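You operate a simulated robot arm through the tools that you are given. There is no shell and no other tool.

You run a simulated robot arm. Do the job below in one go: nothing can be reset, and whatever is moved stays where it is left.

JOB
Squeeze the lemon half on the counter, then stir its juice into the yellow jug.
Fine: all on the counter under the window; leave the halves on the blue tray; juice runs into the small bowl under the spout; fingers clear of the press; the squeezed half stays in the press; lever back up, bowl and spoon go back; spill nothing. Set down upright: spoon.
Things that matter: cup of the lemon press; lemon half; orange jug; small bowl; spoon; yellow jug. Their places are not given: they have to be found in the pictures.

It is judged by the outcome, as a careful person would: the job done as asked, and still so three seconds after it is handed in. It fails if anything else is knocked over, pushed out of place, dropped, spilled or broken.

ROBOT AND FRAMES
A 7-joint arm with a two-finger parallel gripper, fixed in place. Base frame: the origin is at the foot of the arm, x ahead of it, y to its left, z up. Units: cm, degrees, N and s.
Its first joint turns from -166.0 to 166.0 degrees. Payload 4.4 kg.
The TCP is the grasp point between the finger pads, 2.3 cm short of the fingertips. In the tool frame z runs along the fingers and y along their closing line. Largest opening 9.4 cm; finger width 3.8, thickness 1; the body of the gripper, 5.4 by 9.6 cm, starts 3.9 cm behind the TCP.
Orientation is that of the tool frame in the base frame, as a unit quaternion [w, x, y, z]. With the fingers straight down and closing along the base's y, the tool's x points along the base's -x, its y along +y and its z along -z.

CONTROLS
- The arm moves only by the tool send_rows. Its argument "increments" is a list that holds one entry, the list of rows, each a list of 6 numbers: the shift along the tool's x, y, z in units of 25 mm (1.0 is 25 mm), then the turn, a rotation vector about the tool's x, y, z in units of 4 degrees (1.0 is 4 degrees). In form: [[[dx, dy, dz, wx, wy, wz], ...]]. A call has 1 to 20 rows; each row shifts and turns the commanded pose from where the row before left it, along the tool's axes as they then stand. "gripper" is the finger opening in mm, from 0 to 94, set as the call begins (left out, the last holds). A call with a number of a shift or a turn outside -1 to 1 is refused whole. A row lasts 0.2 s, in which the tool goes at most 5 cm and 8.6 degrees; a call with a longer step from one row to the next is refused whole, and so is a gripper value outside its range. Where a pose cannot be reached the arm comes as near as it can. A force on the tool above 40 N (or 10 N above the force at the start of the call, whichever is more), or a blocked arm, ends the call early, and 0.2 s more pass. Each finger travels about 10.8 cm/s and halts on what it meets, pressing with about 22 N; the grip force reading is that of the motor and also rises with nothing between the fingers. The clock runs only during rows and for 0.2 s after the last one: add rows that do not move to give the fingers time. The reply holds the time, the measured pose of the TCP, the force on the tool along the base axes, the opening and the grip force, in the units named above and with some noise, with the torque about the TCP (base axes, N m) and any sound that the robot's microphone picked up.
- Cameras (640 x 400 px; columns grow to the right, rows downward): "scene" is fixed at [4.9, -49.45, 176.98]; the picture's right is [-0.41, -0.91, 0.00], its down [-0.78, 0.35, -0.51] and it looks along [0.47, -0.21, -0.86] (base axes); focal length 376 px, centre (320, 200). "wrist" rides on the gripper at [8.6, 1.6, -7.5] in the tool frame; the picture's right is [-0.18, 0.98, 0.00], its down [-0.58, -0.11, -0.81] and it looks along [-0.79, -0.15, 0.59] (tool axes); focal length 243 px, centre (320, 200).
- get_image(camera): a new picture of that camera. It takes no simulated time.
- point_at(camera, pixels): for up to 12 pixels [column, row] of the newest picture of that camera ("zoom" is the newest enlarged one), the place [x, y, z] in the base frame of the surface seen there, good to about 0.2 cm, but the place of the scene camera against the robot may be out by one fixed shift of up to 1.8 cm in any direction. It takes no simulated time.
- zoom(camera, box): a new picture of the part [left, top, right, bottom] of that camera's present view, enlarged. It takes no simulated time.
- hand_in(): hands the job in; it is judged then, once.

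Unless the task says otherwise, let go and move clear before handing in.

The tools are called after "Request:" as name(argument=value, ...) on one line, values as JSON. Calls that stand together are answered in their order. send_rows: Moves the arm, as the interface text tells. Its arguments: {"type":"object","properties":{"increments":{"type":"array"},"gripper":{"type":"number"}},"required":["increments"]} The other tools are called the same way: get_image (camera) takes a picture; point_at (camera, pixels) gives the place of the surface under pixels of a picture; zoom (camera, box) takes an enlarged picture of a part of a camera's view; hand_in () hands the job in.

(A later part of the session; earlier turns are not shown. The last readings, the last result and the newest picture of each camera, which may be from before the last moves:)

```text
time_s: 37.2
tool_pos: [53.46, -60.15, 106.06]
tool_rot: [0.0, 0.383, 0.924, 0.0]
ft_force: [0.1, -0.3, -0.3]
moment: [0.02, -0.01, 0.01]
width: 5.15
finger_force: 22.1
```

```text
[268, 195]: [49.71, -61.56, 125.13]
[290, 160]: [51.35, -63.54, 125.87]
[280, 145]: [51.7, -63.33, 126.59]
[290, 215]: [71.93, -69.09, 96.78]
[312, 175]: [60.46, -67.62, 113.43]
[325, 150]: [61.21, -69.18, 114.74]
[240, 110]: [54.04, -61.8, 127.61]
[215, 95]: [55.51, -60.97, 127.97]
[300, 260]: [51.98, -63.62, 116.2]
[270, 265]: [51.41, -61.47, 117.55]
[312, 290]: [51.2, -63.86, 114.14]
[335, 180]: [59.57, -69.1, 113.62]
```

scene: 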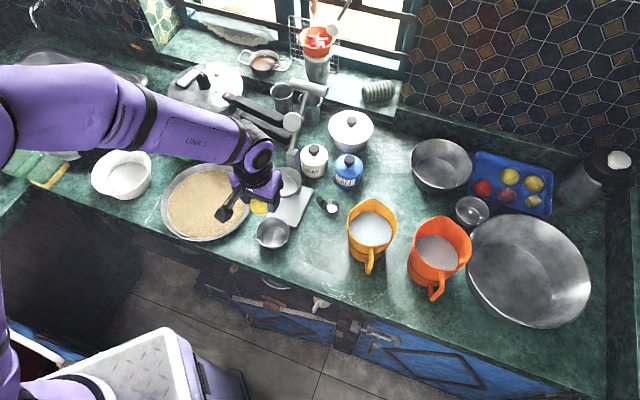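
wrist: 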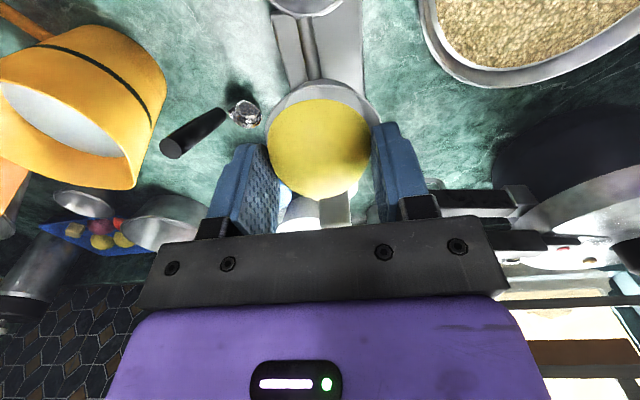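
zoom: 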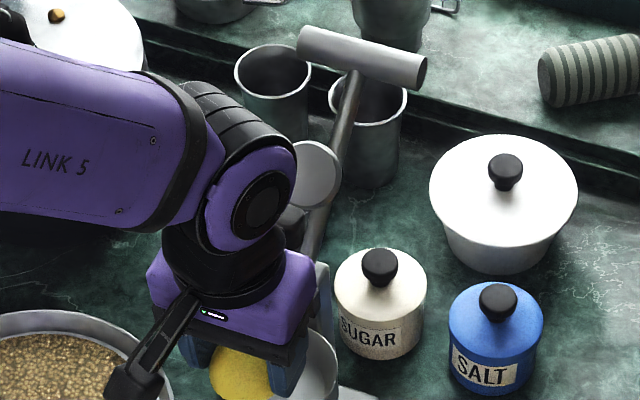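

The plunger stays over 6 cm from the cup axis and the flange collar radius is about 4 cm, so it fits. I'll lean the hand 8° back for extra margin, move over the cup and lower until the fingertips are just above the rim.

Request:
send_rows(increments=[[[0, 0, 0, 0, -1, 0], [0, 0, 0, 0, -1, 0], [-0.4, 0, 0.056, 0, 0, 0], [-0.4, 0, 0.056, 0, 0, 0], [-0.4, 0.012, 0.057, 0, 0, 0], [0.056, 0, 0.4, 0, 0, 0], [0.056, 0, 0.4, 0, 0, 0], [0.056, 0, 0.4, 0, 0, 0], [0.056, 0, 0.4, 0, 0, 0], [0, 0, 0, 0, 0, 0]]], gripper=50)

Request:
get_image(camera="wrist")

Request:
zoom(camera="scene", box=[200, 90, 392, 210])

```text
time_s: 39.4
tool_pos: [55.61, -62.21, 101.81]
tool_rot: [0.064, 0.381, 0.922, -0.027]
ft_force: [-0.3, -0.3, -0.3]
moment: [-0.01, 0.01, -0.02]
width: 5.14
finger_force: 22.3
```

```text
taken
```

wrist: 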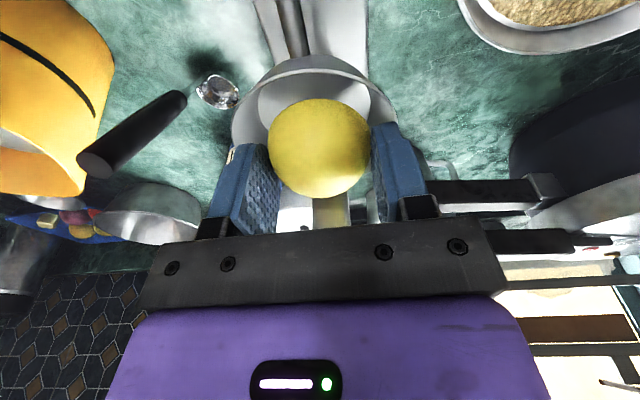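

```text
3.33 times, centred on (296, 150) of scene
```

zoom: 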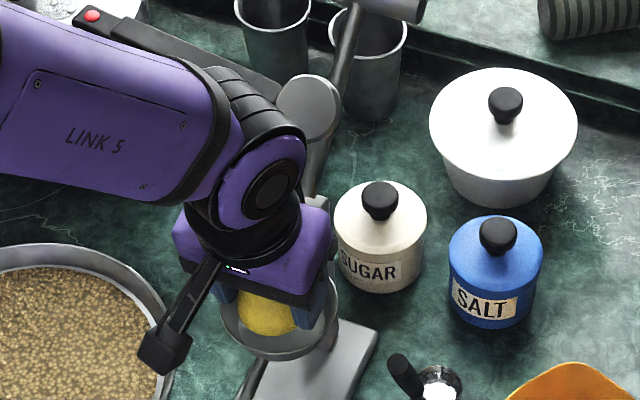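

The lemon is centred over the cup (wrist 318,148, with the rim around it). I'll lower 0.2 cm and release it into the cup.

Request:
send_rows(increments=[[[0.01, 0, 0.075, 0, 0, 0], [0, 0, 0, 0, 0, 0]]], gripper=50)

Request:
send_rows(increments=[[[0, 0, 0, 0, 0, 0], [0, 0, 0, 0, 0, 0], [0, 0, 0, 0, 0, 0]]], gripper=72)

Request:
get_image(camera="wrist")

```text
time_s: 40.0
tool_pos: [55.57, -62.3, 101.5]
tool_rot: [0.064, 0.38, 0.922, -0.027]
ft_force: [0.5, -1.0, 5.3]
moment: [0.18, -0.08, 0.0]
width: 5.12
finger_force: 21.8
```

```text
time_s: 40.8
tool_pos: [55.67, -62.21, 101.66]
tool_rot: [0.064, 0.382, 0.922, -0.027]
ft_force: [0.6, 0.4, 9.3]
moment: [-0.13, 0.32, 0.02]
width: 7.14
finger_force: 0.0
```

```text
taken
```

wrist: 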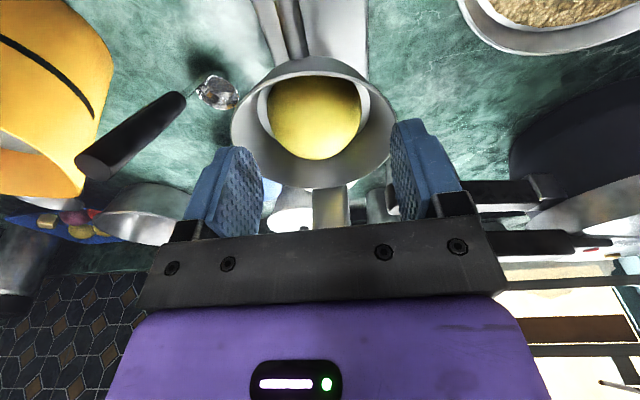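

The lemon sits flat in the cup (wrist 315,118). The fingertips are lightly on the rim (9 N), so I'll go straight up and then retreat toward the robot.

Request:
send_rows(increments=[[[-0.042, 0, -0.3, 0, 0, 0], [-0.083, 0, -0.594, 0, 0, 0], [-0.083, 0, -0.594, 0, 0, 0], [-0.083, 0, -0.594, 0, 0, 0], [-0.083, 0, -0.594, 0, 0, 0], [0.79, 0, -0.11, 0, 0, 0], [0.79, 0, -0.11, 0, 0, 0], [0.79, 0, -0.11, 0, 0, 0], [0.79, 0, -0.11, 0, 0, 0], [0.79, 0, -0.11, 0, 0, 0], [0.79, 0, -0.11, 0, 0, 0], [0, 0, 0, 0, 0, 0]]], gripper=72)

Request:
get_image(camera="wrist")

Request:
zoom(camera="scene", box=[220, 70, 380, 170])

```text
time_s: 43.4
tool_pos: [47.17, -53.73, 108.63]
tool_rot: [0.064, 0.381, 0.922, -0.027]
ft_force: [0.2, -0.2, 0.6]
moment: [0.02, -0.01, 0.0]
width: 7.19
finger_force: 0.0
```

```text
taken
```

wrist: 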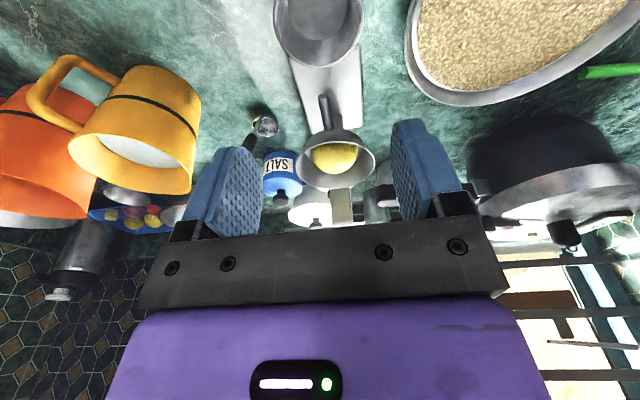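

```text
4.00 times, centred on (300, 120) of scene
```

zoom: 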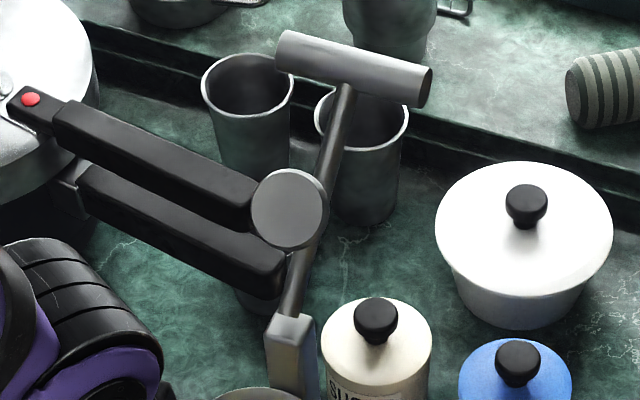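

The lemon is in the cup (wrist 333,157). Before working the lever I'll check where the pressure-cooker handles are relative to the T-bar, and refine the bar and rod geometry.

Request:
point_at(camera="zoom", pixels=[[150, 150], [230, 195], [270, 260], [30, 98], [248, 90], [362, 110], [290, 45], [420, 85], [350, 60], [340, 110], [315, 175], [295, 290]])

Request:
point_at(camera="wrist", pixels=[[338, 155], [333, 145], [316, 172], [340, 208], [378, 200], [316, 20], [318, 55]])

```text
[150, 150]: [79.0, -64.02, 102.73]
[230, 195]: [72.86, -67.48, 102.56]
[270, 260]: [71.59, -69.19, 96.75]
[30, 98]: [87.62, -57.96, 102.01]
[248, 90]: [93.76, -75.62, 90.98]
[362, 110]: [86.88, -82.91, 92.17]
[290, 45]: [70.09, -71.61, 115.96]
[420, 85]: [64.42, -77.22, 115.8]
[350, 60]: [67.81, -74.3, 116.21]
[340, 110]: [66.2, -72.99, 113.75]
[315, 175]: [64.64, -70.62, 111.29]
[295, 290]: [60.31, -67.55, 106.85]
```

```text
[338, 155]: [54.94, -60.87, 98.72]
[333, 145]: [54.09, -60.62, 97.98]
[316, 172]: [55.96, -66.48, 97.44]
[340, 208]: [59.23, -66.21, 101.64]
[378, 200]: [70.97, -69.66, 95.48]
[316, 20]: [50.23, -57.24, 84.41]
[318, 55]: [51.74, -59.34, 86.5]
```

The cooker handles stay low (z≈102), well under the bar at z≈114, so they're no obstacle. I'll rise, turn back to yaw +45° so the fingers close across the T-bar, and tilt outward.

Request:
send_rows(increments=[[[0, 0, 0, 0, 1, 0], [0, 0, 0, 0, 1, 0], [0, 0, -0.9, 0, 0, 0], [0, 0, -0.9, 0, 0, 0], [0, 0, -0.9, 0, 0, 0], [0, 0, -0.9, 0, 0, 0], [0, 0, -0.9, 0, 0, 0], [0, 0, -0.9, 0, 0, 0], [0, 0, 0, 0, 0, -1], [0, 0, 0, 0, 0, -1], [0, 0, 0, 0, 0, -1], [0, 0, 0, 0, 0, -1], [0, 0, 0, 0, 0, -1], [0, 0, 0, 0, 0, -1], [0, 0, 0, 0, 0, -1], [0, 0, 0, 0, 0, -1], [0, 0, 0, 0, 0, -1], [0, 0, 0, 0, 0, -1], [0, 0, 0, 0, 0, -1], [0, 0, 0, 0, 0, -1]]], gripper=45)

Request:
send_rows(increments=[[[0, 0, 0, 0, 0, -1], [0, 0, 0, 0, 0, -1], [0, 0, 0, 0, 0, -1], [0, 0, 0, 0, 0, -1], [0, 0, 0, 0, 0, -1], [0, 0, 0, 0, 0, -1], [0, 0, 0, 0, 0, -1], [0, 0, 0, 0, 0, -1], [0, 0, 0, 0, 0, -1], [0, 0, 0, 0, 0, -1], [0, 0, 0, 0, 0, -0.5], [0, 0, 0, 0.972, 0, 0], [0, 0, 0, 0.972, 0, 0], [0, 0, 0, 0.972, 0, 0], [0, 0, 0, 0.972, 0, 0], [0, 0, 0, 0.972, 0, 0], [0, 0, 0, 0.972, 0, 0], [0, 0, 0, 0.972, 0, 0], [0, 0, 0, 0.972, 0, 0], [0, 0, 0, 0.972, 0, 0]]])

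Request:
get_image(camera="scene")

```text
time_s: 47.6
tool_pos: [47.24, -53.8, 122.04]
tool_rot: [0.0, -0.028, 1.0, 0.0]
ft_force: [0.0, 0.6, -0.6]
moment: [0.0, -0.02, -0.03]
width: 4.47
finger_force: 0.1
```

```text
time_s: 51.8
tool_pos: [47.22, -53.9, 122.07]
tool_rot: [0.113, -0.366, 0.88, -0.279]
ft_force: [-0.7, 0.8, -0.1]
moment: [0.0, 0.05, 0.01]
width: 4.51
finger_force: 0.1
```

```text
taken
```

scene: 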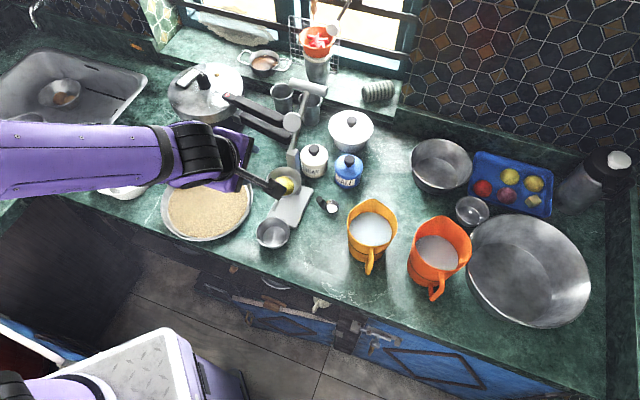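

The arm reached the tilted pose. Now I'll move over the press to a point about 10 cm back from the T-bar along the finger direction, offset 2.9 cm to its +y side so the fingers clear the rod.

Request:
send_rows(increments=[[[-0.116, -0.788, 0.546, 0, 0, 0], [-0.116, -0.788, 0.546, 0, 0, 0], [-0.116, -0.788, 0.546, 0, 0, 0], [-0.116, -0.788, 0.546, 0, 0, 0], [-0.116, -0.788, 0.546, 0, 0, 0], [-0.116, -0.788, 0.546, 0, 0, 0], [-0.116, -0.788, 0.546, 0, 0, 0], [-0.116, -0.788, 0.546, 0, 0, 0], [-0.116, -0.788, 0.546, 0, 0, 0], [-0.116, -0.788, 0.546, 0, 0, 0], [0, 0, 0, 0, 0, 0]]], gripper=45)

Request:
get_image(camera="wrist")

Request:
get_image(camera="scene")

```text
time_s: 54.2
tool_pos: [66.3, -68.65, 122.13]
tool_rot: [0.116, -0.366, 0.881, -0.277]
ft_force: [0.2, -0.1, -0.1]
moment: [0.02, -0.03, -0.01]
width: 4.5
finger_force: 0.0
```

```text
taken
```

wrist: 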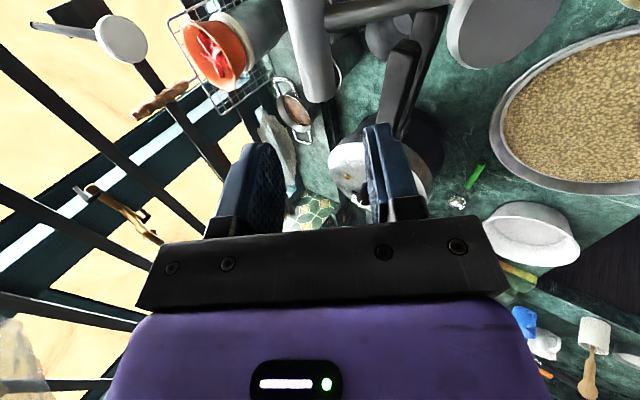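

```text
taken
```

scene: 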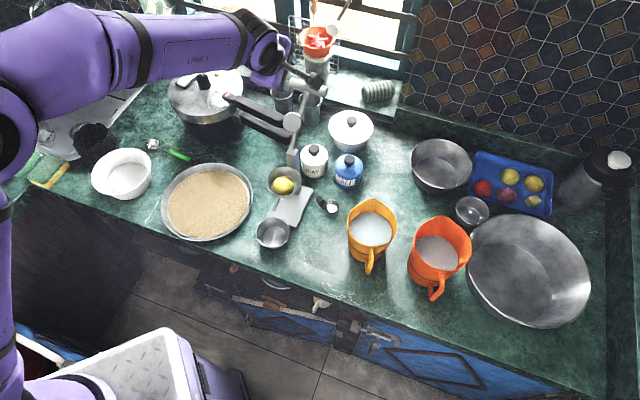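

The wrist view now shows the T-bar (column 300–338, rows 0–100) with its near end at about (320,95). I'll measure it precisely.

Request:
zoom(camera="wrist", box=[256, 0, 416, 100])

Request:
point_at(camera="wrist", pixels=[[292, 10], [308, 10], [322, 10], [298, 50], [313, 50], [328, 50], [305, 90], [318, 90], [332, 90], [318, 100], [350, 15], [400, 8]])

Request:
point_at(camera="wrist", pixels=[[300, 30], [315, 30], [325, 30], [318, 70], [310, 70], [326, 70], [370, 8], [370, 22], [490, 30], [460, 50]])

```text
4.00 times, centred on (336, 50) of wrist
```

zoom: 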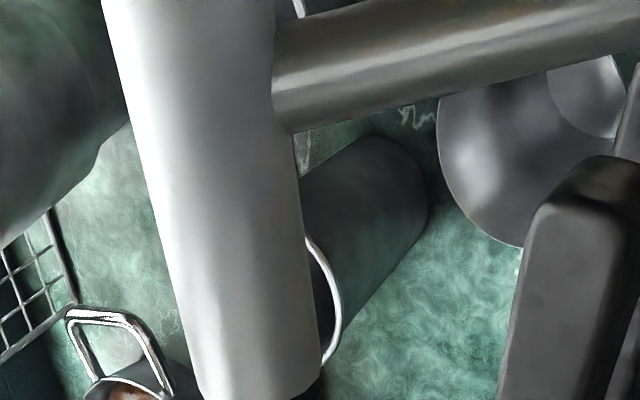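

```text
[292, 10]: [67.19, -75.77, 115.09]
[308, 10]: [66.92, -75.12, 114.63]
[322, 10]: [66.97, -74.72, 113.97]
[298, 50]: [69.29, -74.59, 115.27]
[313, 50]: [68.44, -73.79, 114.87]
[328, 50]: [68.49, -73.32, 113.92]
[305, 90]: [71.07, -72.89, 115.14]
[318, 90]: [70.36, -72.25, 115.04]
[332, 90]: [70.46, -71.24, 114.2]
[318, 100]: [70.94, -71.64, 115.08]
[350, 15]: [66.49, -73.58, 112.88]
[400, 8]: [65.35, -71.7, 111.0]
```

```text
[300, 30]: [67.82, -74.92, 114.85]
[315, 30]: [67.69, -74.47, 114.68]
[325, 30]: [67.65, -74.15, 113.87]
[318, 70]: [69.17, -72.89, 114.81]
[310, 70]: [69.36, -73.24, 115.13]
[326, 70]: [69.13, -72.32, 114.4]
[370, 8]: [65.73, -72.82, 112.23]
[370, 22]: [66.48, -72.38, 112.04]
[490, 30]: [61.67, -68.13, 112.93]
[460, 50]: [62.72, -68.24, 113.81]
```

The T-bar axis is at press-axis distance 17.8 cm, z=114.0, radius 1.2. It's centred between my fingers to within 0.3 cm. I'll advance about 10.6 cm along the fingers so the pads straddle it.

Request:
send_rows(increments=[[[0.04, -0.052, 0.3, 0, 0, 0], [0.04, -0.052, 0.5, 0, 0, 0], [0, 0, 0.6, 0, 0, 0], [0, 0, 0.6, 0, 0, 0], [0, 0, 0.6, 0, 0, 0], [0, 0, 0.6, 0, 0, 0], [0, 0, 0.5, 0, 0, 0], [0, 0, 0.54, 0, 0, 0], [0, 0, 0, 0, 0, 0]]], gripper=45)

Request:
get_image(camera="wrist")

Request:
zoom(camera="scene", box=[220, 40, 380, 140])

```text
time_s: 56.2
tool_pos: [70.67, -73.22, 113.42]
tool_rot: [0.116, -0.365, 0.881, -0.278]
ft_force: [-0.8, 1.1, -0.4]
moment: [-0.04, -0.01, 0.0]
width: 4.51
finger_force: 0.1
```

```text
taken
```

wrist: 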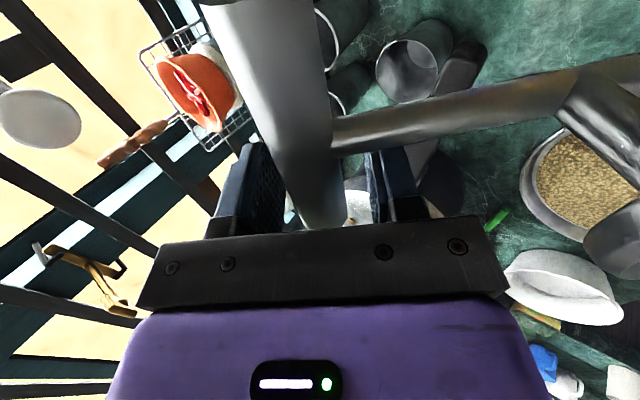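

```text
4.00 times, centred on (300, 90) of scene
```

zoom: 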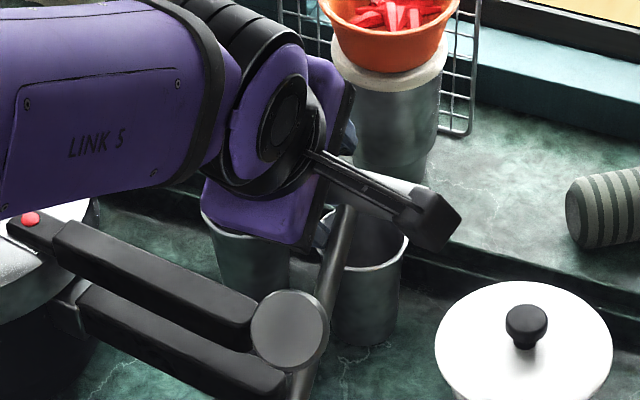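

The T-bar lies between the pads (wrist 300,150) and the rod passes clear of the front finger. I'll close on the bar.

Request:
send_rows(increments=[[[0, 0, 0, 0, 0, 0], [0, 0, 0, 0, 0, 0], [0, 0, 0, 0, 0, 0]]], gripper=15)

Request:
get_image(camera="wrist")

```text
time_s: 57.0
tool_pos: [70.64, -73.32, 113.39]
tool_rot: [0.115, -0.366, 0.881, -0.278]
ft_force: [3.4, -4.6, 3.0]
moment: [0.01, 0.04, -0.01]
width: 2.35
finger_force: 22.2
```

```text
taken
```

wrist: 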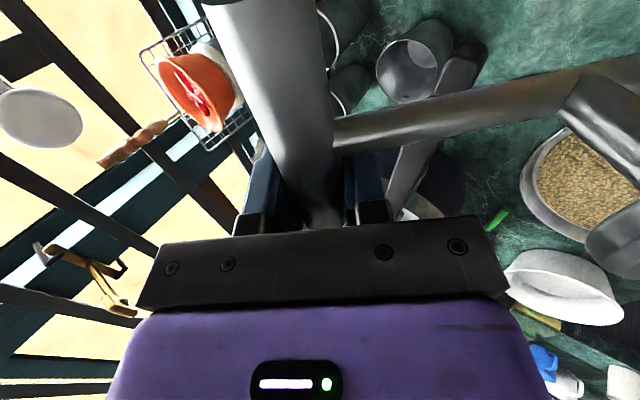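

The bar is gripped at 2.35 cm with a small side load. I'll start along the lever's arc with two small steps and watch the forces.

Request:
send_rows(increments=[[[0, 0.068, -0.419, -0.5, 0, 0], [0, 0.116, -0.409, -0.5, 0, 0], [0, 0, 0, 0, 0, 0]]], gripper=15)

Request:
get_image(camera="wrist")

```text
time_s: 57.8
tool_pos: [69.6, -72.33, 115.14]
tool_rot: [0.102, -0.37, 0.89, -0.247]
ft_force: [3.3, -3.2, 3.3]
moment: [0.02, -0.05, 0.12]
width: 2.33
finger_force: 21.3
```

```text
taken
```

wrist: 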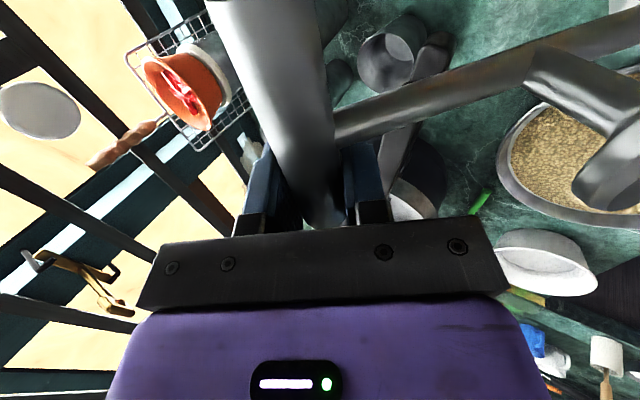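

The lever follows freely with under 6 N. I'll continue along the arc.

Request:
send_rows(increments=[[[0, 0.163, -0.397, -0.5, 0, 0], [0, 0.197, -0.379, -0.5, 0, 0], [0, 0.241, -0.356, -0.5, 0, 0], [0, 0.265, -0.331, 0, 0, 0], [0, 0.288, -0.311, 0, 0, 0], [0, 0.307, -0.289, 0, 0, 0], [0, 0, 0, 0, 0, 0]]], gripper=15)

Request:
get_image(camera="wrist")

Request:
get_image(camera="scene")

```text
time_s: 59.4
tool_pos: [65.54, -68.14, 117.93]
tool_rot: [0.083, -0.375, 0.901, -0.2]
ft_force: [3.5, -4.7, 15.8]
moment: [-0.04, 0.2, 0.15]
width: 2.35
finger_force: 22.0
```

```text
taken
```

wrist: 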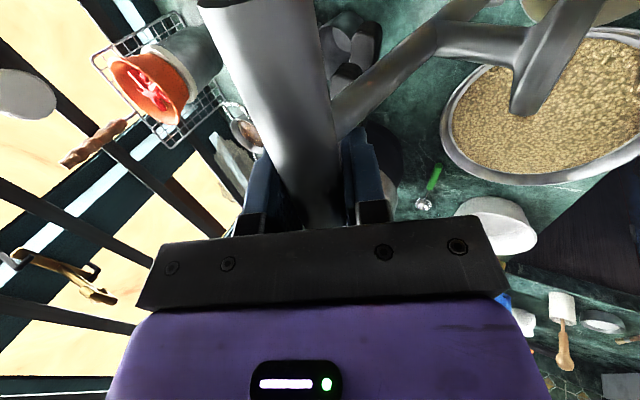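

```text
taken
```

scene: 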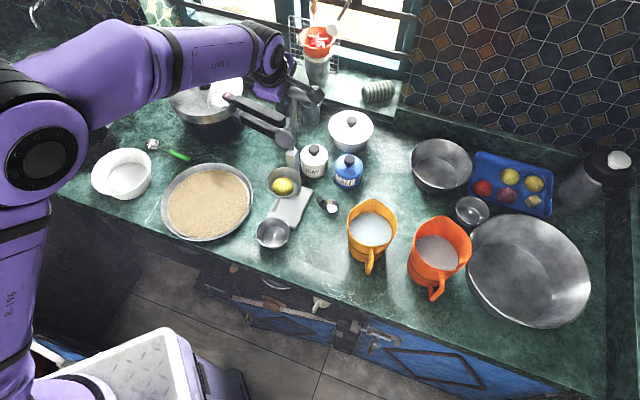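

The lever is past 70° and swinging cleanly, but there's a 16 N vertical load, so my pivot estimate is slightly off. I'll measure the bar, rod and plunger in their present position to refine it.

Request:
zoom(camera="wrist", box=[200, 0, 640, 160])

Request:
point_at(camera="wrist", pixels=[[225, 40], [265, 40], [310, 40], [250, 100], [285, 100], [325, 100], [380, 85], [410, 55], [440, 40], [480, 40], [520, 50], [525, 100]])

Request:
point_at(camera="wrist", pixels=[[470, 15], [490, 5], [400, 50], [420, 60], [580, 20], [550, 60], [540, 90], [560, 40], [360, 105], [515, 80]])

Request:
zoom(camera="scene", box=[240, 70, 368, 150])

```text
1.45 times, centred on (420, 80) of wrist
```

zoom: 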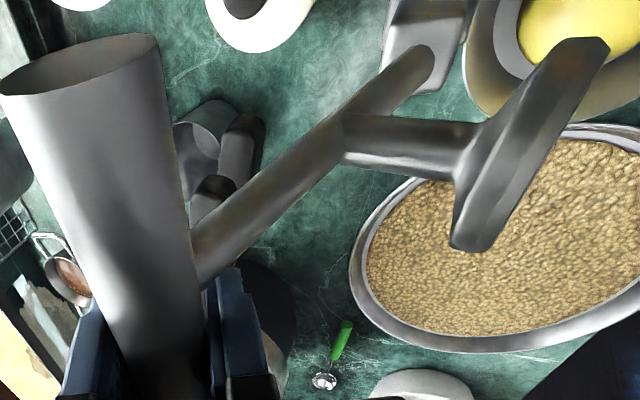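

```text
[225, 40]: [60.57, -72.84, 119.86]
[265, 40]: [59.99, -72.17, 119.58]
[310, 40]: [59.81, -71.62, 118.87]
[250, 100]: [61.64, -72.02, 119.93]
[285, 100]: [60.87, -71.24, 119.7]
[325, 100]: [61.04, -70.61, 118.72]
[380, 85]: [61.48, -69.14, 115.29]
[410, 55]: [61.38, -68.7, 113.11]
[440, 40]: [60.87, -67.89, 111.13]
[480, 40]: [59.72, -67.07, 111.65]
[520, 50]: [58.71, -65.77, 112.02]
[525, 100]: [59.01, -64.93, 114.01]
```

```text
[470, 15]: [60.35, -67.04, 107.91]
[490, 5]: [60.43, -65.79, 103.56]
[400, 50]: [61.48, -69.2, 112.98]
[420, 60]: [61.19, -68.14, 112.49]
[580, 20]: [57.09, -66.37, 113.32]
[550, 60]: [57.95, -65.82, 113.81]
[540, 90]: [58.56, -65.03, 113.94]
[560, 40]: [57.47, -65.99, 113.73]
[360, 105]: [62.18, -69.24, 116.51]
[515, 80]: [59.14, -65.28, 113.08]
```

```text
5.00 times, centred on (304, 110) of scene
```

zoom: 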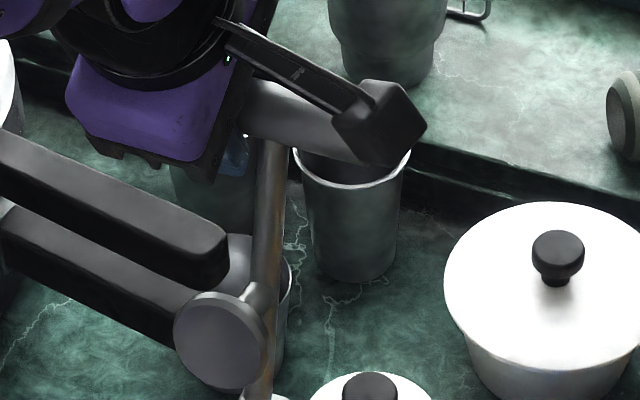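

The bar axis is now at s≈10.5, z≈118.7, so the true arc radius is larger than I assumed. A closer look at the plunger will fix the pivot.

Request:
zoom(camera="wrist", box=[448, 0, 640, 120])

Request:
point_at(camera="zoom", pixels=[[575, 85], [555, 70], [480, 95], [400, 200], [350, 270], [250, 330], [260, 375], [340, 330], [430, 230], [520, 140], [60, 100], [180, 110]])

Request:
point_at(camera="zoom", pixels=[[40, 20], [60, 60], [20, 150], [100, 160], [0, 10], [100, 10], [300, 150], [220, 230]])

```text
3.33 times, centred on (544, 60) of wrist
```

zoom: 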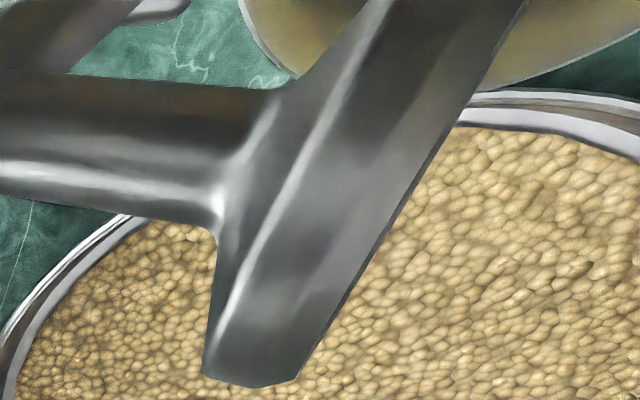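

```text
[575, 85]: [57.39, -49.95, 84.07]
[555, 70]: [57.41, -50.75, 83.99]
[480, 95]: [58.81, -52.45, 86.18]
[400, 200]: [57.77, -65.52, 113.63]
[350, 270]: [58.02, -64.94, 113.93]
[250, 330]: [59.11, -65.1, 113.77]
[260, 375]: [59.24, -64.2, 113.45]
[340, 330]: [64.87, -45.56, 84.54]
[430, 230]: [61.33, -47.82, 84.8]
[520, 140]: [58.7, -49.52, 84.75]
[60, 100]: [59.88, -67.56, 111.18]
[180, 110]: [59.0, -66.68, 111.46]
```

```text
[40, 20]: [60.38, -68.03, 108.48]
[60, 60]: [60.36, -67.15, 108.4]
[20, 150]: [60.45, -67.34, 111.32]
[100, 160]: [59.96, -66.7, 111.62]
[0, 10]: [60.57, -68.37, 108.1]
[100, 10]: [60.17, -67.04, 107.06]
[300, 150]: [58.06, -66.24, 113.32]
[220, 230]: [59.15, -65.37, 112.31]
```

Combining bar and plunger positions puts the pivot at s≈5.7, z≈103.3 with a bar radius of 16.15 cm, so the fully pressed bar ends near s≈-10, z≈100. I'll continue over the top with the corrected arc.

Request:
send_rows(increments=[[[0, 0.407, -0.415, 0, 0, 0], [0, 0.461, -0.326, 0, 0, 0], [0, 0.487, -0.28, 0, 0, 0], [0, 0, 0, 0, 0, 0]]], gripper=15)

```text
time_s: 60.4
tool_pos: [62.5, -65.28, 118.62]
tool_rot: [0.082, -0.374, 0.902, -0.198]
ft_force: [-1.7, -0.1, 0.4]
moment: [0.07, -0.1, 0.16]
width: 2.33
finger_force: 22.5
```

The force has dropped to near zero, so the new arc fits. I'll carry on over the top while gradually tilting the hand further.

Request:
send_rows(increments=[[[0, 0.512, -0.235, 0, 0, 0], [0, 0.531, -0.195, 0, 0, 0], [0, 0.542, -0.143, 0, 0, 0], [0, 0.543, -0.095, 0.5, 0, 0], [0, 0.547, -0.072, 0.5, 0, 0], [0, 0.552, -0.036, 0.5, 0, 0], [0, 0, 0, 0, 0, 0]]], gripper=15)

Request:
get_image(camera="wrist")

Request:
get_image(camera="scene")

```text
time_s: 62.0
tool_pos: [56.78, -59.61, 117.09]
tool_rot: [0.103, -0.37, 0.89, -0.246]
ft_force: [0.6, 1.1, -1.0]
moment: [-0.22, 0.27, -0.2]
width: 2.32
finger_force: 22.0
```

```text
taken
```

wrist: 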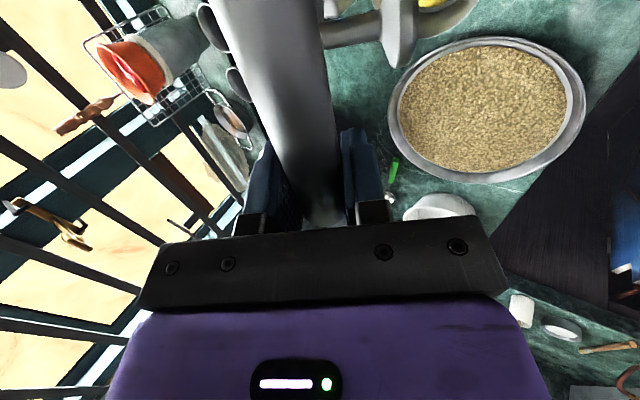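

```text
taken
```

scene: 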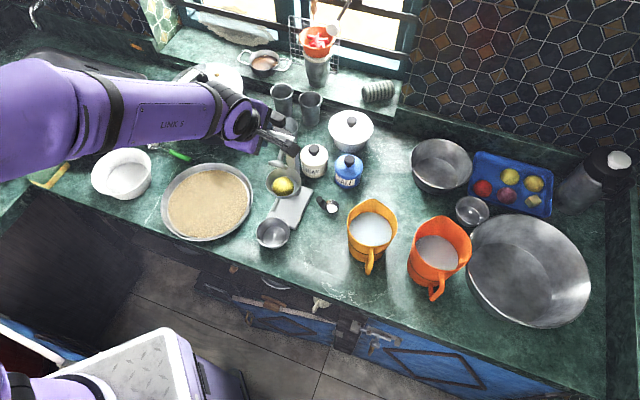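

It's past vertical with about 1 N, and the lever is still held firmly. I'll continue lowering along the arc.

Request:
send_rows(increments=[[[0, 0.548, -0.012, 0.5, 0, 0], [0, 0.552, 0.019, 0.5, 0, 0], [0, 0.551, 0.054, 0.5, 0, 0], [0, 0.549, 0.077, 0.5, 0, 0], [0, 0.54, 0.108, 0.5, 0, 0], [0, 0, 0, 0, 0, 0]]], gripper=15)

Request:
get_image(camera="wrist")

Request:
get_image(camera="scene")

```text
time_s: 63.4
tool_pos: [53.1, -55.75, 112.59]
tool_rot: [0.134, -0.36, 0.865, -0.323]
ft_force: [1.6, -5.8, -0.5]
moment: [-0.11, 0.05, -0.08]
width: 2.31
finger_force: 22.0
```

```text
taken
```

wrist: 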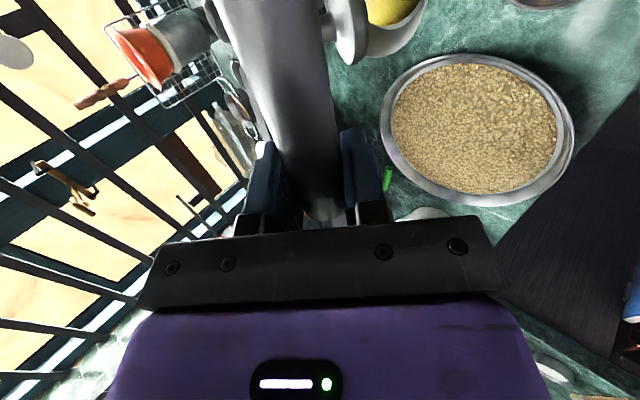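

```text
taken
```

scene: 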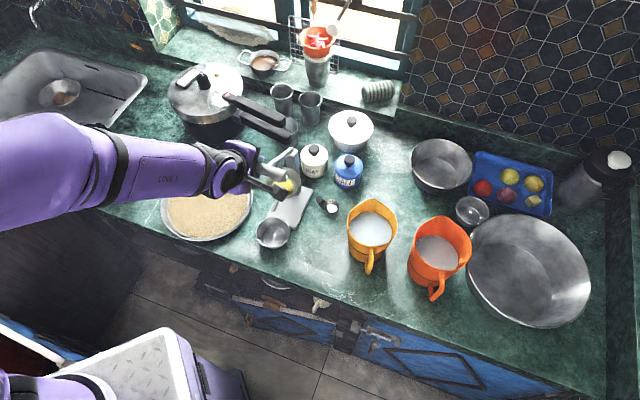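

The plunger is now above the lemon and the load is small. I'll go down further, still short of lemon contact.

Request:
send_rows(increments=[[[0, 0.535, 0.14, 0.5, 0, 0], [0, 0.526, 0.165, 0.5, 0, 0], [0, 0.518, 0.195, 0.5, 0, 0], [0, 0, 0, 0, 0, 0]]], gripper=15)

Request:
get_image(camera="wrist")

Request:
zoom(camera="scene", box=[200, 130, 360, 230])

```text
time_s: 64.4
tool_pos: [51.52, -54.42, 108.92]
tool_rot: [0.152, -0.353, 0.847, -0.368]
ft_force: [2.2, -5.0, -0.2]
moment: [0.03, 0.08, 0.08]
width: 2.37
finger_force: 21.9
```

```text
taken
```

wrist: 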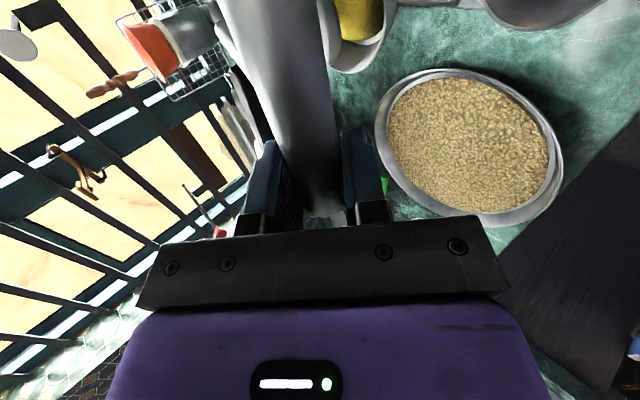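

```text
4.00 times, centred on (280, 180) of scene
```

zoom: 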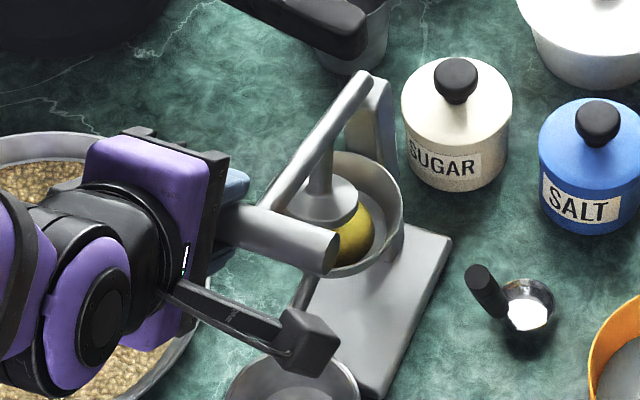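

The scene zoom shows the plunger just above the lemon. I'll go on slowly to first contact.

Request:
send_rows(increments=[[[0, 0.503, 0.217, 0.5, 0, 0], [0, 0.494, 0.249, 0.5, 0, 0], [0, 0.298, 0.159, 0, 0, 0], [0, 0, 0, 0, 0, 0]]], gripper=15)

Request:
zoom(camera="scene", box=[200, 130, 360, 230])

```text
time_s: 65.4
tool_pos: [50.9, -53.73, 105.7]
tool_rot: [0.165, -0.346, 0.833, -0.398]
ft_force: [3.5, -4.2, 0.7]
moment: [-0.07, 0.05, 0.15]
width: 2.35
finger_force: 22.2
```

```text
4.00 times, centred on (280, 180) of scene
```

zoom: 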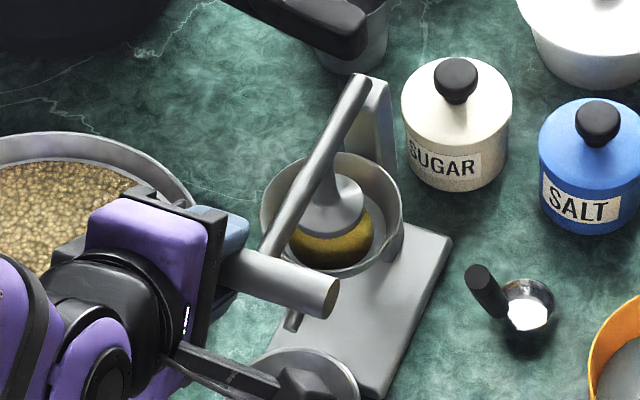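

The plunger is nearly touching the lemon. I'll press on in small steps, watching the force.

Request:
send_rows(increments=[[[0, 0.291, 0.174, 0, 0, 0], [0, 0.279, 0.19, 0, 0, 0], [0, 0, 0, 0, 0, 0]]], gripper=15)

Request:
zoom(camera="scene", box=[200, 130, 360, 230])

```text
time_s: 66.2
tool_pos: [50.84, -53.62, 103.89]
tool_rot: [0.165, -0.347, 0.833, -0.397]
ft_force: [0.1, -1.4, 12.9]
moment: [-0.05, 0.34, 0.02]
width: 2.36
finger_force: 21.9
```

```text
4.00 times, centred on (280, 180) of scene
```

zoom: 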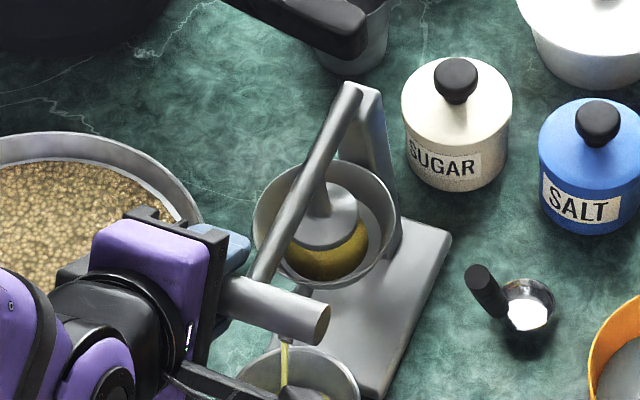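

Juice is already running from the spout (zoom 285,350), with 12.9 N up on the tool. The cup seems to have moved slightly, so I'll check whether the press is tipping forward.

Request:
zoom(camera="scene", box=[240, 130, 336, 250])

Request:
point_at(camera="scene", pixels=[[312, 189], [310, 191], [295, 228], [293, 225], [300, 205], [290, 152], [296, 160], [268, 168], [299, 180], [283, 205], [305, 200], [296, 215]])

Request:
get_image(camera="wrist")

```text
3.33 times, centred on (288, 190) of scene
```

zoom: 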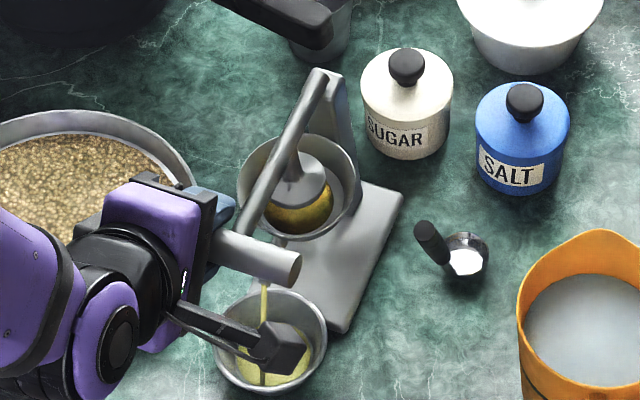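

```text
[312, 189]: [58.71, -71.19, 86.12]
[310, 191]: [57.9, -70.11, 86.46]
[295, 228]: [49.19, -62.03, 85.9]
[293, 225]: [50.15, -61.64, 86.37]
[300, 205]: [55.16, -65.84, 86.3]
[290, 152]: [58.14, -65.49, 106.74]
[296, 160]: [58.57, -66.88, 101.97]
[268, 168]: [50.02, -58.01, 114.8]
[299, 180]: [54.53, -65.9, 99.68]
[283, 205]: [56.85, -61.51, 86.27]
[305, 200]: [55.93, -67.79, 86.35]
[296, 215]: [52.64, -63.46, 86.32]
```

```text
taken
```

wrist: 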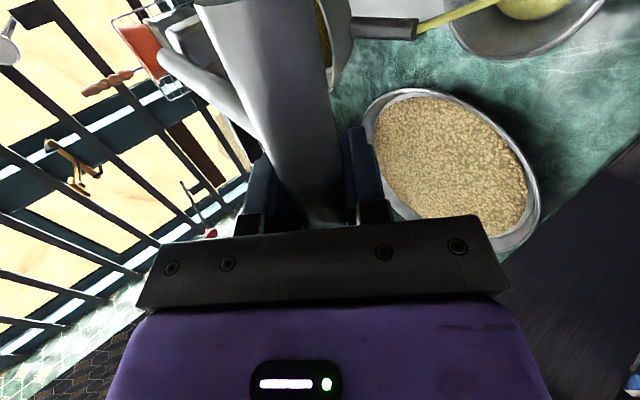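

Plate heights haven't changed, so no clear tilt. I'll take the same zoom box as at the start to compare exact positions.

Request:
zoom(camera="scene", box=[240, 150, 400, 250])

```text
4.00 times, centred on (320, 200) of scene
```

zoom: 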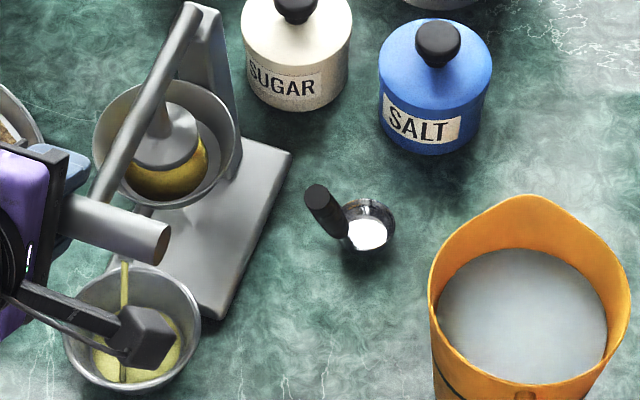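

The cup rim has shifted about 2–3 px toward the front-left since the start while the plate looks unchanged. I'll check the spout tip in the wrist view to see how much the press has really moved.

Request:
point_at(camera="wrist", pixels=[[414, 28], [400, 28], [375, 28], [410, 20], [410, 36], [500, 8], [345, 60], [340, 30], [440, 18]])

Request:
zoom(camera="wrist", box=[160, 0, 640, 110])

Request:
point_at(camera="scene", pixels=[[290, 205], [285, 208], [302, 190], [308, 188], [311, 189], [298, 218], [263, 185], [300, 185], [280, 202], [272, 172], [292, 151], [295, 155]])

```text
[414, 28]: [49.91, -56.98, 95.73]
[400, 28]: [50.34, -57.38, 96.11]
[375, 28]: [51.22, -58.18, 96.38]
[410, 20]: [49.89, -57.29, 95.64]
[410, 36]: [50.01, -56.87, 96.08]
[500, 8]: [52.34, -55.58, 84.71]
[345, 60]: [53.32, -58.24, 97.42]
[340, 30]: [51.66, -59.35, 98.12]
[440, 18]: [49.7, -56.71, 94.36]
```

```text
1.33 times, centred on (400, 55) of wrist
```

zoom: 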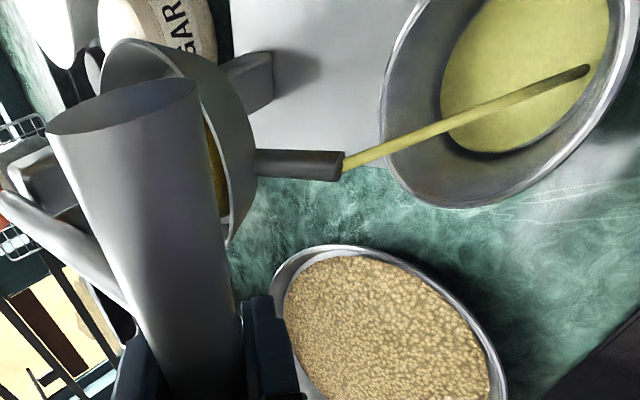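

```text
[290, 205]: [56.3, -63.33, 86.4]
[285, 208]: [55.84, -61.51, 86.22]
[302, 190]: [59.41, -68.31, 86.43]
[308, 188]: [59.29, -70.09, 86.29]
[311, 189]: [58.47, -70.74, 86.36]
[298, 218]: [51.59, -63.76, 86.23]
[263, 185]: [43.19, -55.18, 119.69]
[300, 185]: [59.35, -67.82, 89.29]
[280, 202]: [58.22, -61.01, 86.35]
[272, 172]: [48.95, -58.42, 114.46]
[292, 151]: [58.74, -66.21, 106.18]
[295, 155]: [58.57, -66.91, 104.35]
```

The spout tip has moved about 1.2 cm toward the front, although plate heights read the same. I'll measure plate, stem and cup from the wrist zoom to understand it before pressing further.

Request:
zoom(camera="wrist", box=[240, 0, 560, 100])

Request:
point_at(camera="zoom", pixels=[[200, 60], [260, 120], [280, 20], [150, 90], [320, 160], [130, 60], [230, 30], [250, 80], [60, 60], [120, 120], [130, 200], [110, 60]])

```text
2.00 times, centred on (400, 50) of wrist
```

zoom: 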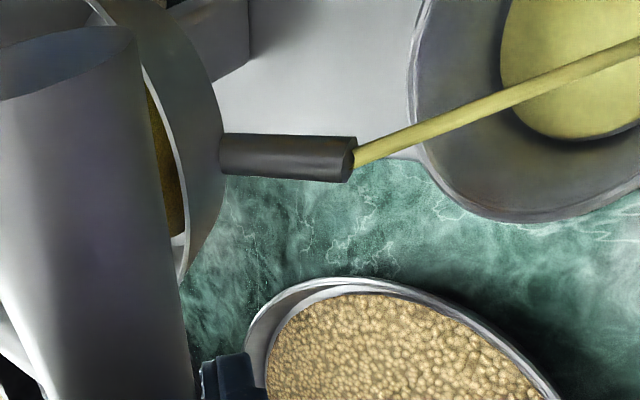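

```text
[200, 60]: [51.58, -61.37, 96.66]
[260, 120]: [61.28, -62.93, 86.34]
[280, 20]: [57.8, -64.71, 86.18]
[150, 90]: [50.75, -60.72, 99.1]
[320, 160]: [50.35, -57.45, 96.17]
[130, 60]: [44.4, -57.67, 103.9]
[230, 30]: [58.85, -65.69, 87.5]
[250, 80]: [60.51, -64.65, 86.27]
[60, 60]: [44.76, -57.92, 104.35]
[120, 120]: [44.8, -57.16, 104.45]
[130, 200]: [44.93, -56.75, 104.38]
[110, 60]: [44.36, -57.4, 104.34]
```

The wrist reads the plate at z≈86.2–86.3, up from 85.3, but the scene camera disagrees. I'll check counter and bowl points in the same wrist view as references.

Request:
point_at(camera="zoom", pixels=[[300, 230], [220, 250], [420, 240], [418, 60], [440, 180], [540, 220], [260, 340], [400, 285], [330, 60], [380, 120], [400, 20], [560, 100]])

Request:
point_at(camera="scene", pixels=[[290, 240], [316, 225], [305, 215], [322, 240], [349, 160], [351, 120]])

```text
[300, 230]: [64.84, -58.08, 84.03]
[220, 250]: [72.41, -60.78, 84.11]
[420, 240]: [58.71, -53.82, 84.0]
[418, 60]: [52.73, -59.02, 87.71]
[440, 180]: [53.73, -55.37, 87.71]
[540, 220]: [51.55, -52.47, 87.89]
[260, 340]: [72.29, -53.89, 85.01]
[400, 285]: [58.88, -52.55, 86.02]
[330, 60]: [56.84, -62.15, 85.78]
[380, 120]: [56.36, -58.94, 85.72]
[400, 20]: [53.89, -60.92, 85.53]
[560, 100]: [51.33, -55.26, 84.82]
```

```text
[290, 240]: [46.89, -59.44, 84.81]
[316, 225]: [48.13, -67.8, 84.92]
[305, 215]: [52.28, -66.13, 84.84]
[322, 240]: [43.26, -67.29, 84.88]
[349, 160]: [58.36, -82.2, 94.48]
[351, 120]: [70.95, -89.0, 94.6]
```

The references check out (counter 84.0, bowl rim 87.8), so the tilt is real: the plate rises from 85.5 to 86.3 toward the back. The press is tipping forward about 6° because the bar overhangs the base. I'll back off so it settles flat.

Request:
send_rows(increments=[[[0, -0.14, -0.095, 0, 0, 0], [0, -0.14, -0.095, 0, 0, 0], [0, -0.14, -0.087, 0, 0, 0], [0, 0, 0, 0, 0, 0]]], gripper=15)

Request:
get_image(camera="wrist")

Request:
get_image(camera="scene")

Request:
zoom(camera="wrist", box=[240, 0, 560, 100])

Request:
point_at(camera="scene", pixels=[[312, 189], [308, 190], [305, 200], [294, 225], [296, 215], [272, 216], [290, 240], [316, 225]])

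```text
time_s: 67.2
tool_pos: [51.04, -53.6, 105.15]
tool_rot: [0.165, -0.346, 0.834, -0.397]
ft_force: [3.8, -3.7, -1.4]
moment: [0.03, 0.11, 0.14]
width: 2.33
finger_force: 22.2
```

```text
taken
```

wrist: 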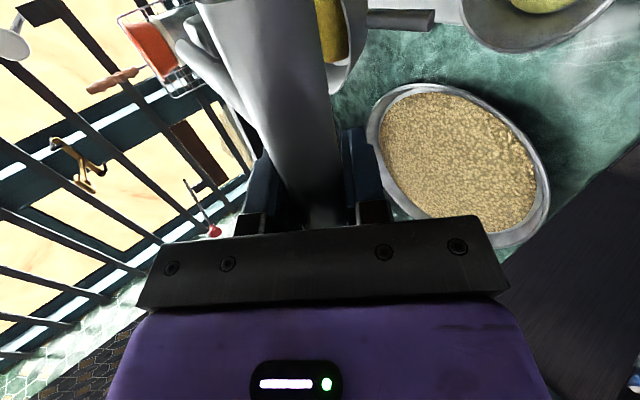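

```text
taken
```

scene: 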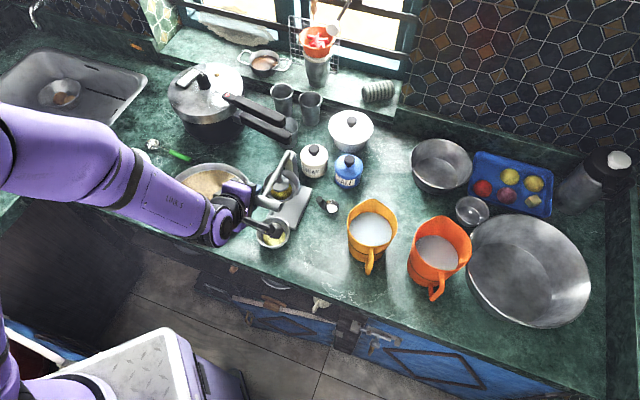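

```text
2.00 times, centred on (400, 50) of wrist
```

zoom: 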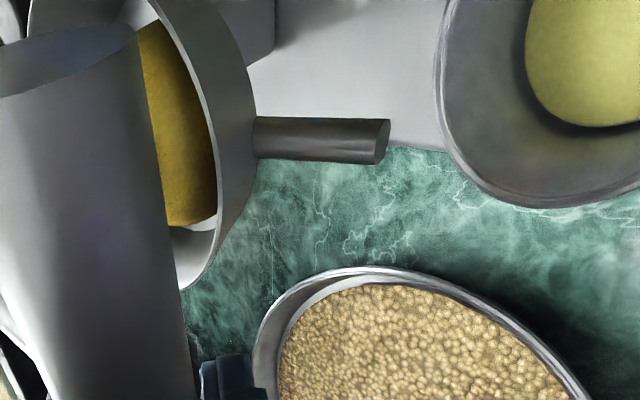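

```text
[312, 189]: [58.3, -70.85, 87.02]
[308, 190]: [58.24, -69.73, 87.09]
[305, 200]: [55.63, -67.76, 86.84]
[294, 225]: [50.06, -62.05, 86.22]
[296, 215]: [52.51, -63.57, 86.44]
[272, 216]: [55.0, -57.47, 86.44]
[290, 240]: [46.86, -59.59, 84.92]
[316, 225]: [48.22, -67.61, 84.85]
```

The press is still tilted (plate back at 87.0 vs 86.2), and the force shows I'm pulling the bar forward with about 5 N at height, which tips it. I'll ease the bar back toward the press.

Request:
send_rows(increments=[[[0, -0.05, 0.062, 0, 0, 0], [0, -0.05, 0.062, 0, 0, 0], [0, 0, 0, 0, 0, 0]]], gripper=15)

Request:
get_image(camera="scene")

Request:
point_at(camera="scene", pixels=[[312, 189], [308, 190], [305, 200], [294, 225], [296, 215], [272, 216], [290, 240], [316, 225]])

```text
time_s: 68.0
tool_pos: [51.22, -54.0, 105.08]
tool_rot: [0.164, -0.346, 0.834, -0.398]
ft_force: [6.3, -1.4, -1.9]
moment: [0.16, -0.12, 0.46]
width: 2.36
finger_force: 22.1
```

```text
taken
```

scene: 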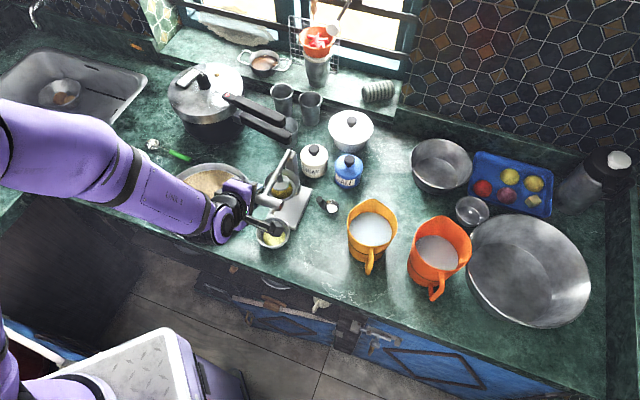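

```text
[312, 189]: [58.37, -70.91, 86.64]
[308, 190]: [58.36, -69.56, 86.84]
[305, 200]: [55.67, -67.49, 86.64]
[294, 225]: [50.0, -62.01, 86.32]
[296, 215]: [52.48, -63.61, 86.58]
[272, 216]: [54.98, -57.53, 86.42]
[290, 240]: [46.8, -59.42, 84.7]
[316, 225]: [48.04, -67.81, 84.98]
```

The tilt is shrinking (back corner 86.7). I'll keep easing back.

Request:
send_rows(increments=[[[0, -0.05, 0.062, 0, 0, 0], [0, -0.05, 0.062, 0, 0, 0], [0, -0.05, 0.062, 0, 0, 0], [0, 0, 0, 0, 0, 0]]], gripper=15)

Request:
get_image(camera="scene")

Request:
point_at(camera="scene", pixels=[[312, 189], [308, 190], [305, 200], [294, 225], [296, 215], [272, 216], [290, 240], [316, 225]])

```text
time_s: 69.0
tool_pos: [51.65, -54.38, 105.1]
tool_rot: [0.166, -0.346, 0.833, -0.399]
ft_force: [1.3, -6.5, -2.9]
moment: [-0.14, 0.25, -0.06]
width: 2.33
finger_force: 21.9
```

```text
taken
```

scene: 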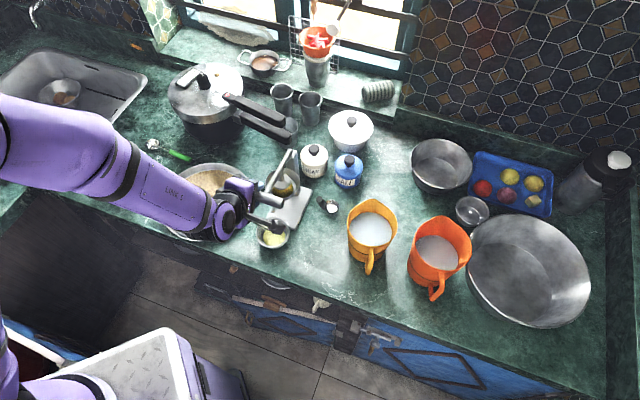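

```text
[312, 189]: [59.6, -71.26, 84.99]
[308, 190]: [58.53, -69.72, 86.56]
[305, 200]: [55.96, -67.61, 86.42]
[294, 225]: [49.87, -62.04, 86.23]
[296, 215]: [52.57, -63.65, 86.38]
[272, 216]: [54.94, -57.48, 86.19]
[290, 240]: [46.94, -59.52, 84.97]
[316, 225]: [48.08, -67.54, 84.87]
```

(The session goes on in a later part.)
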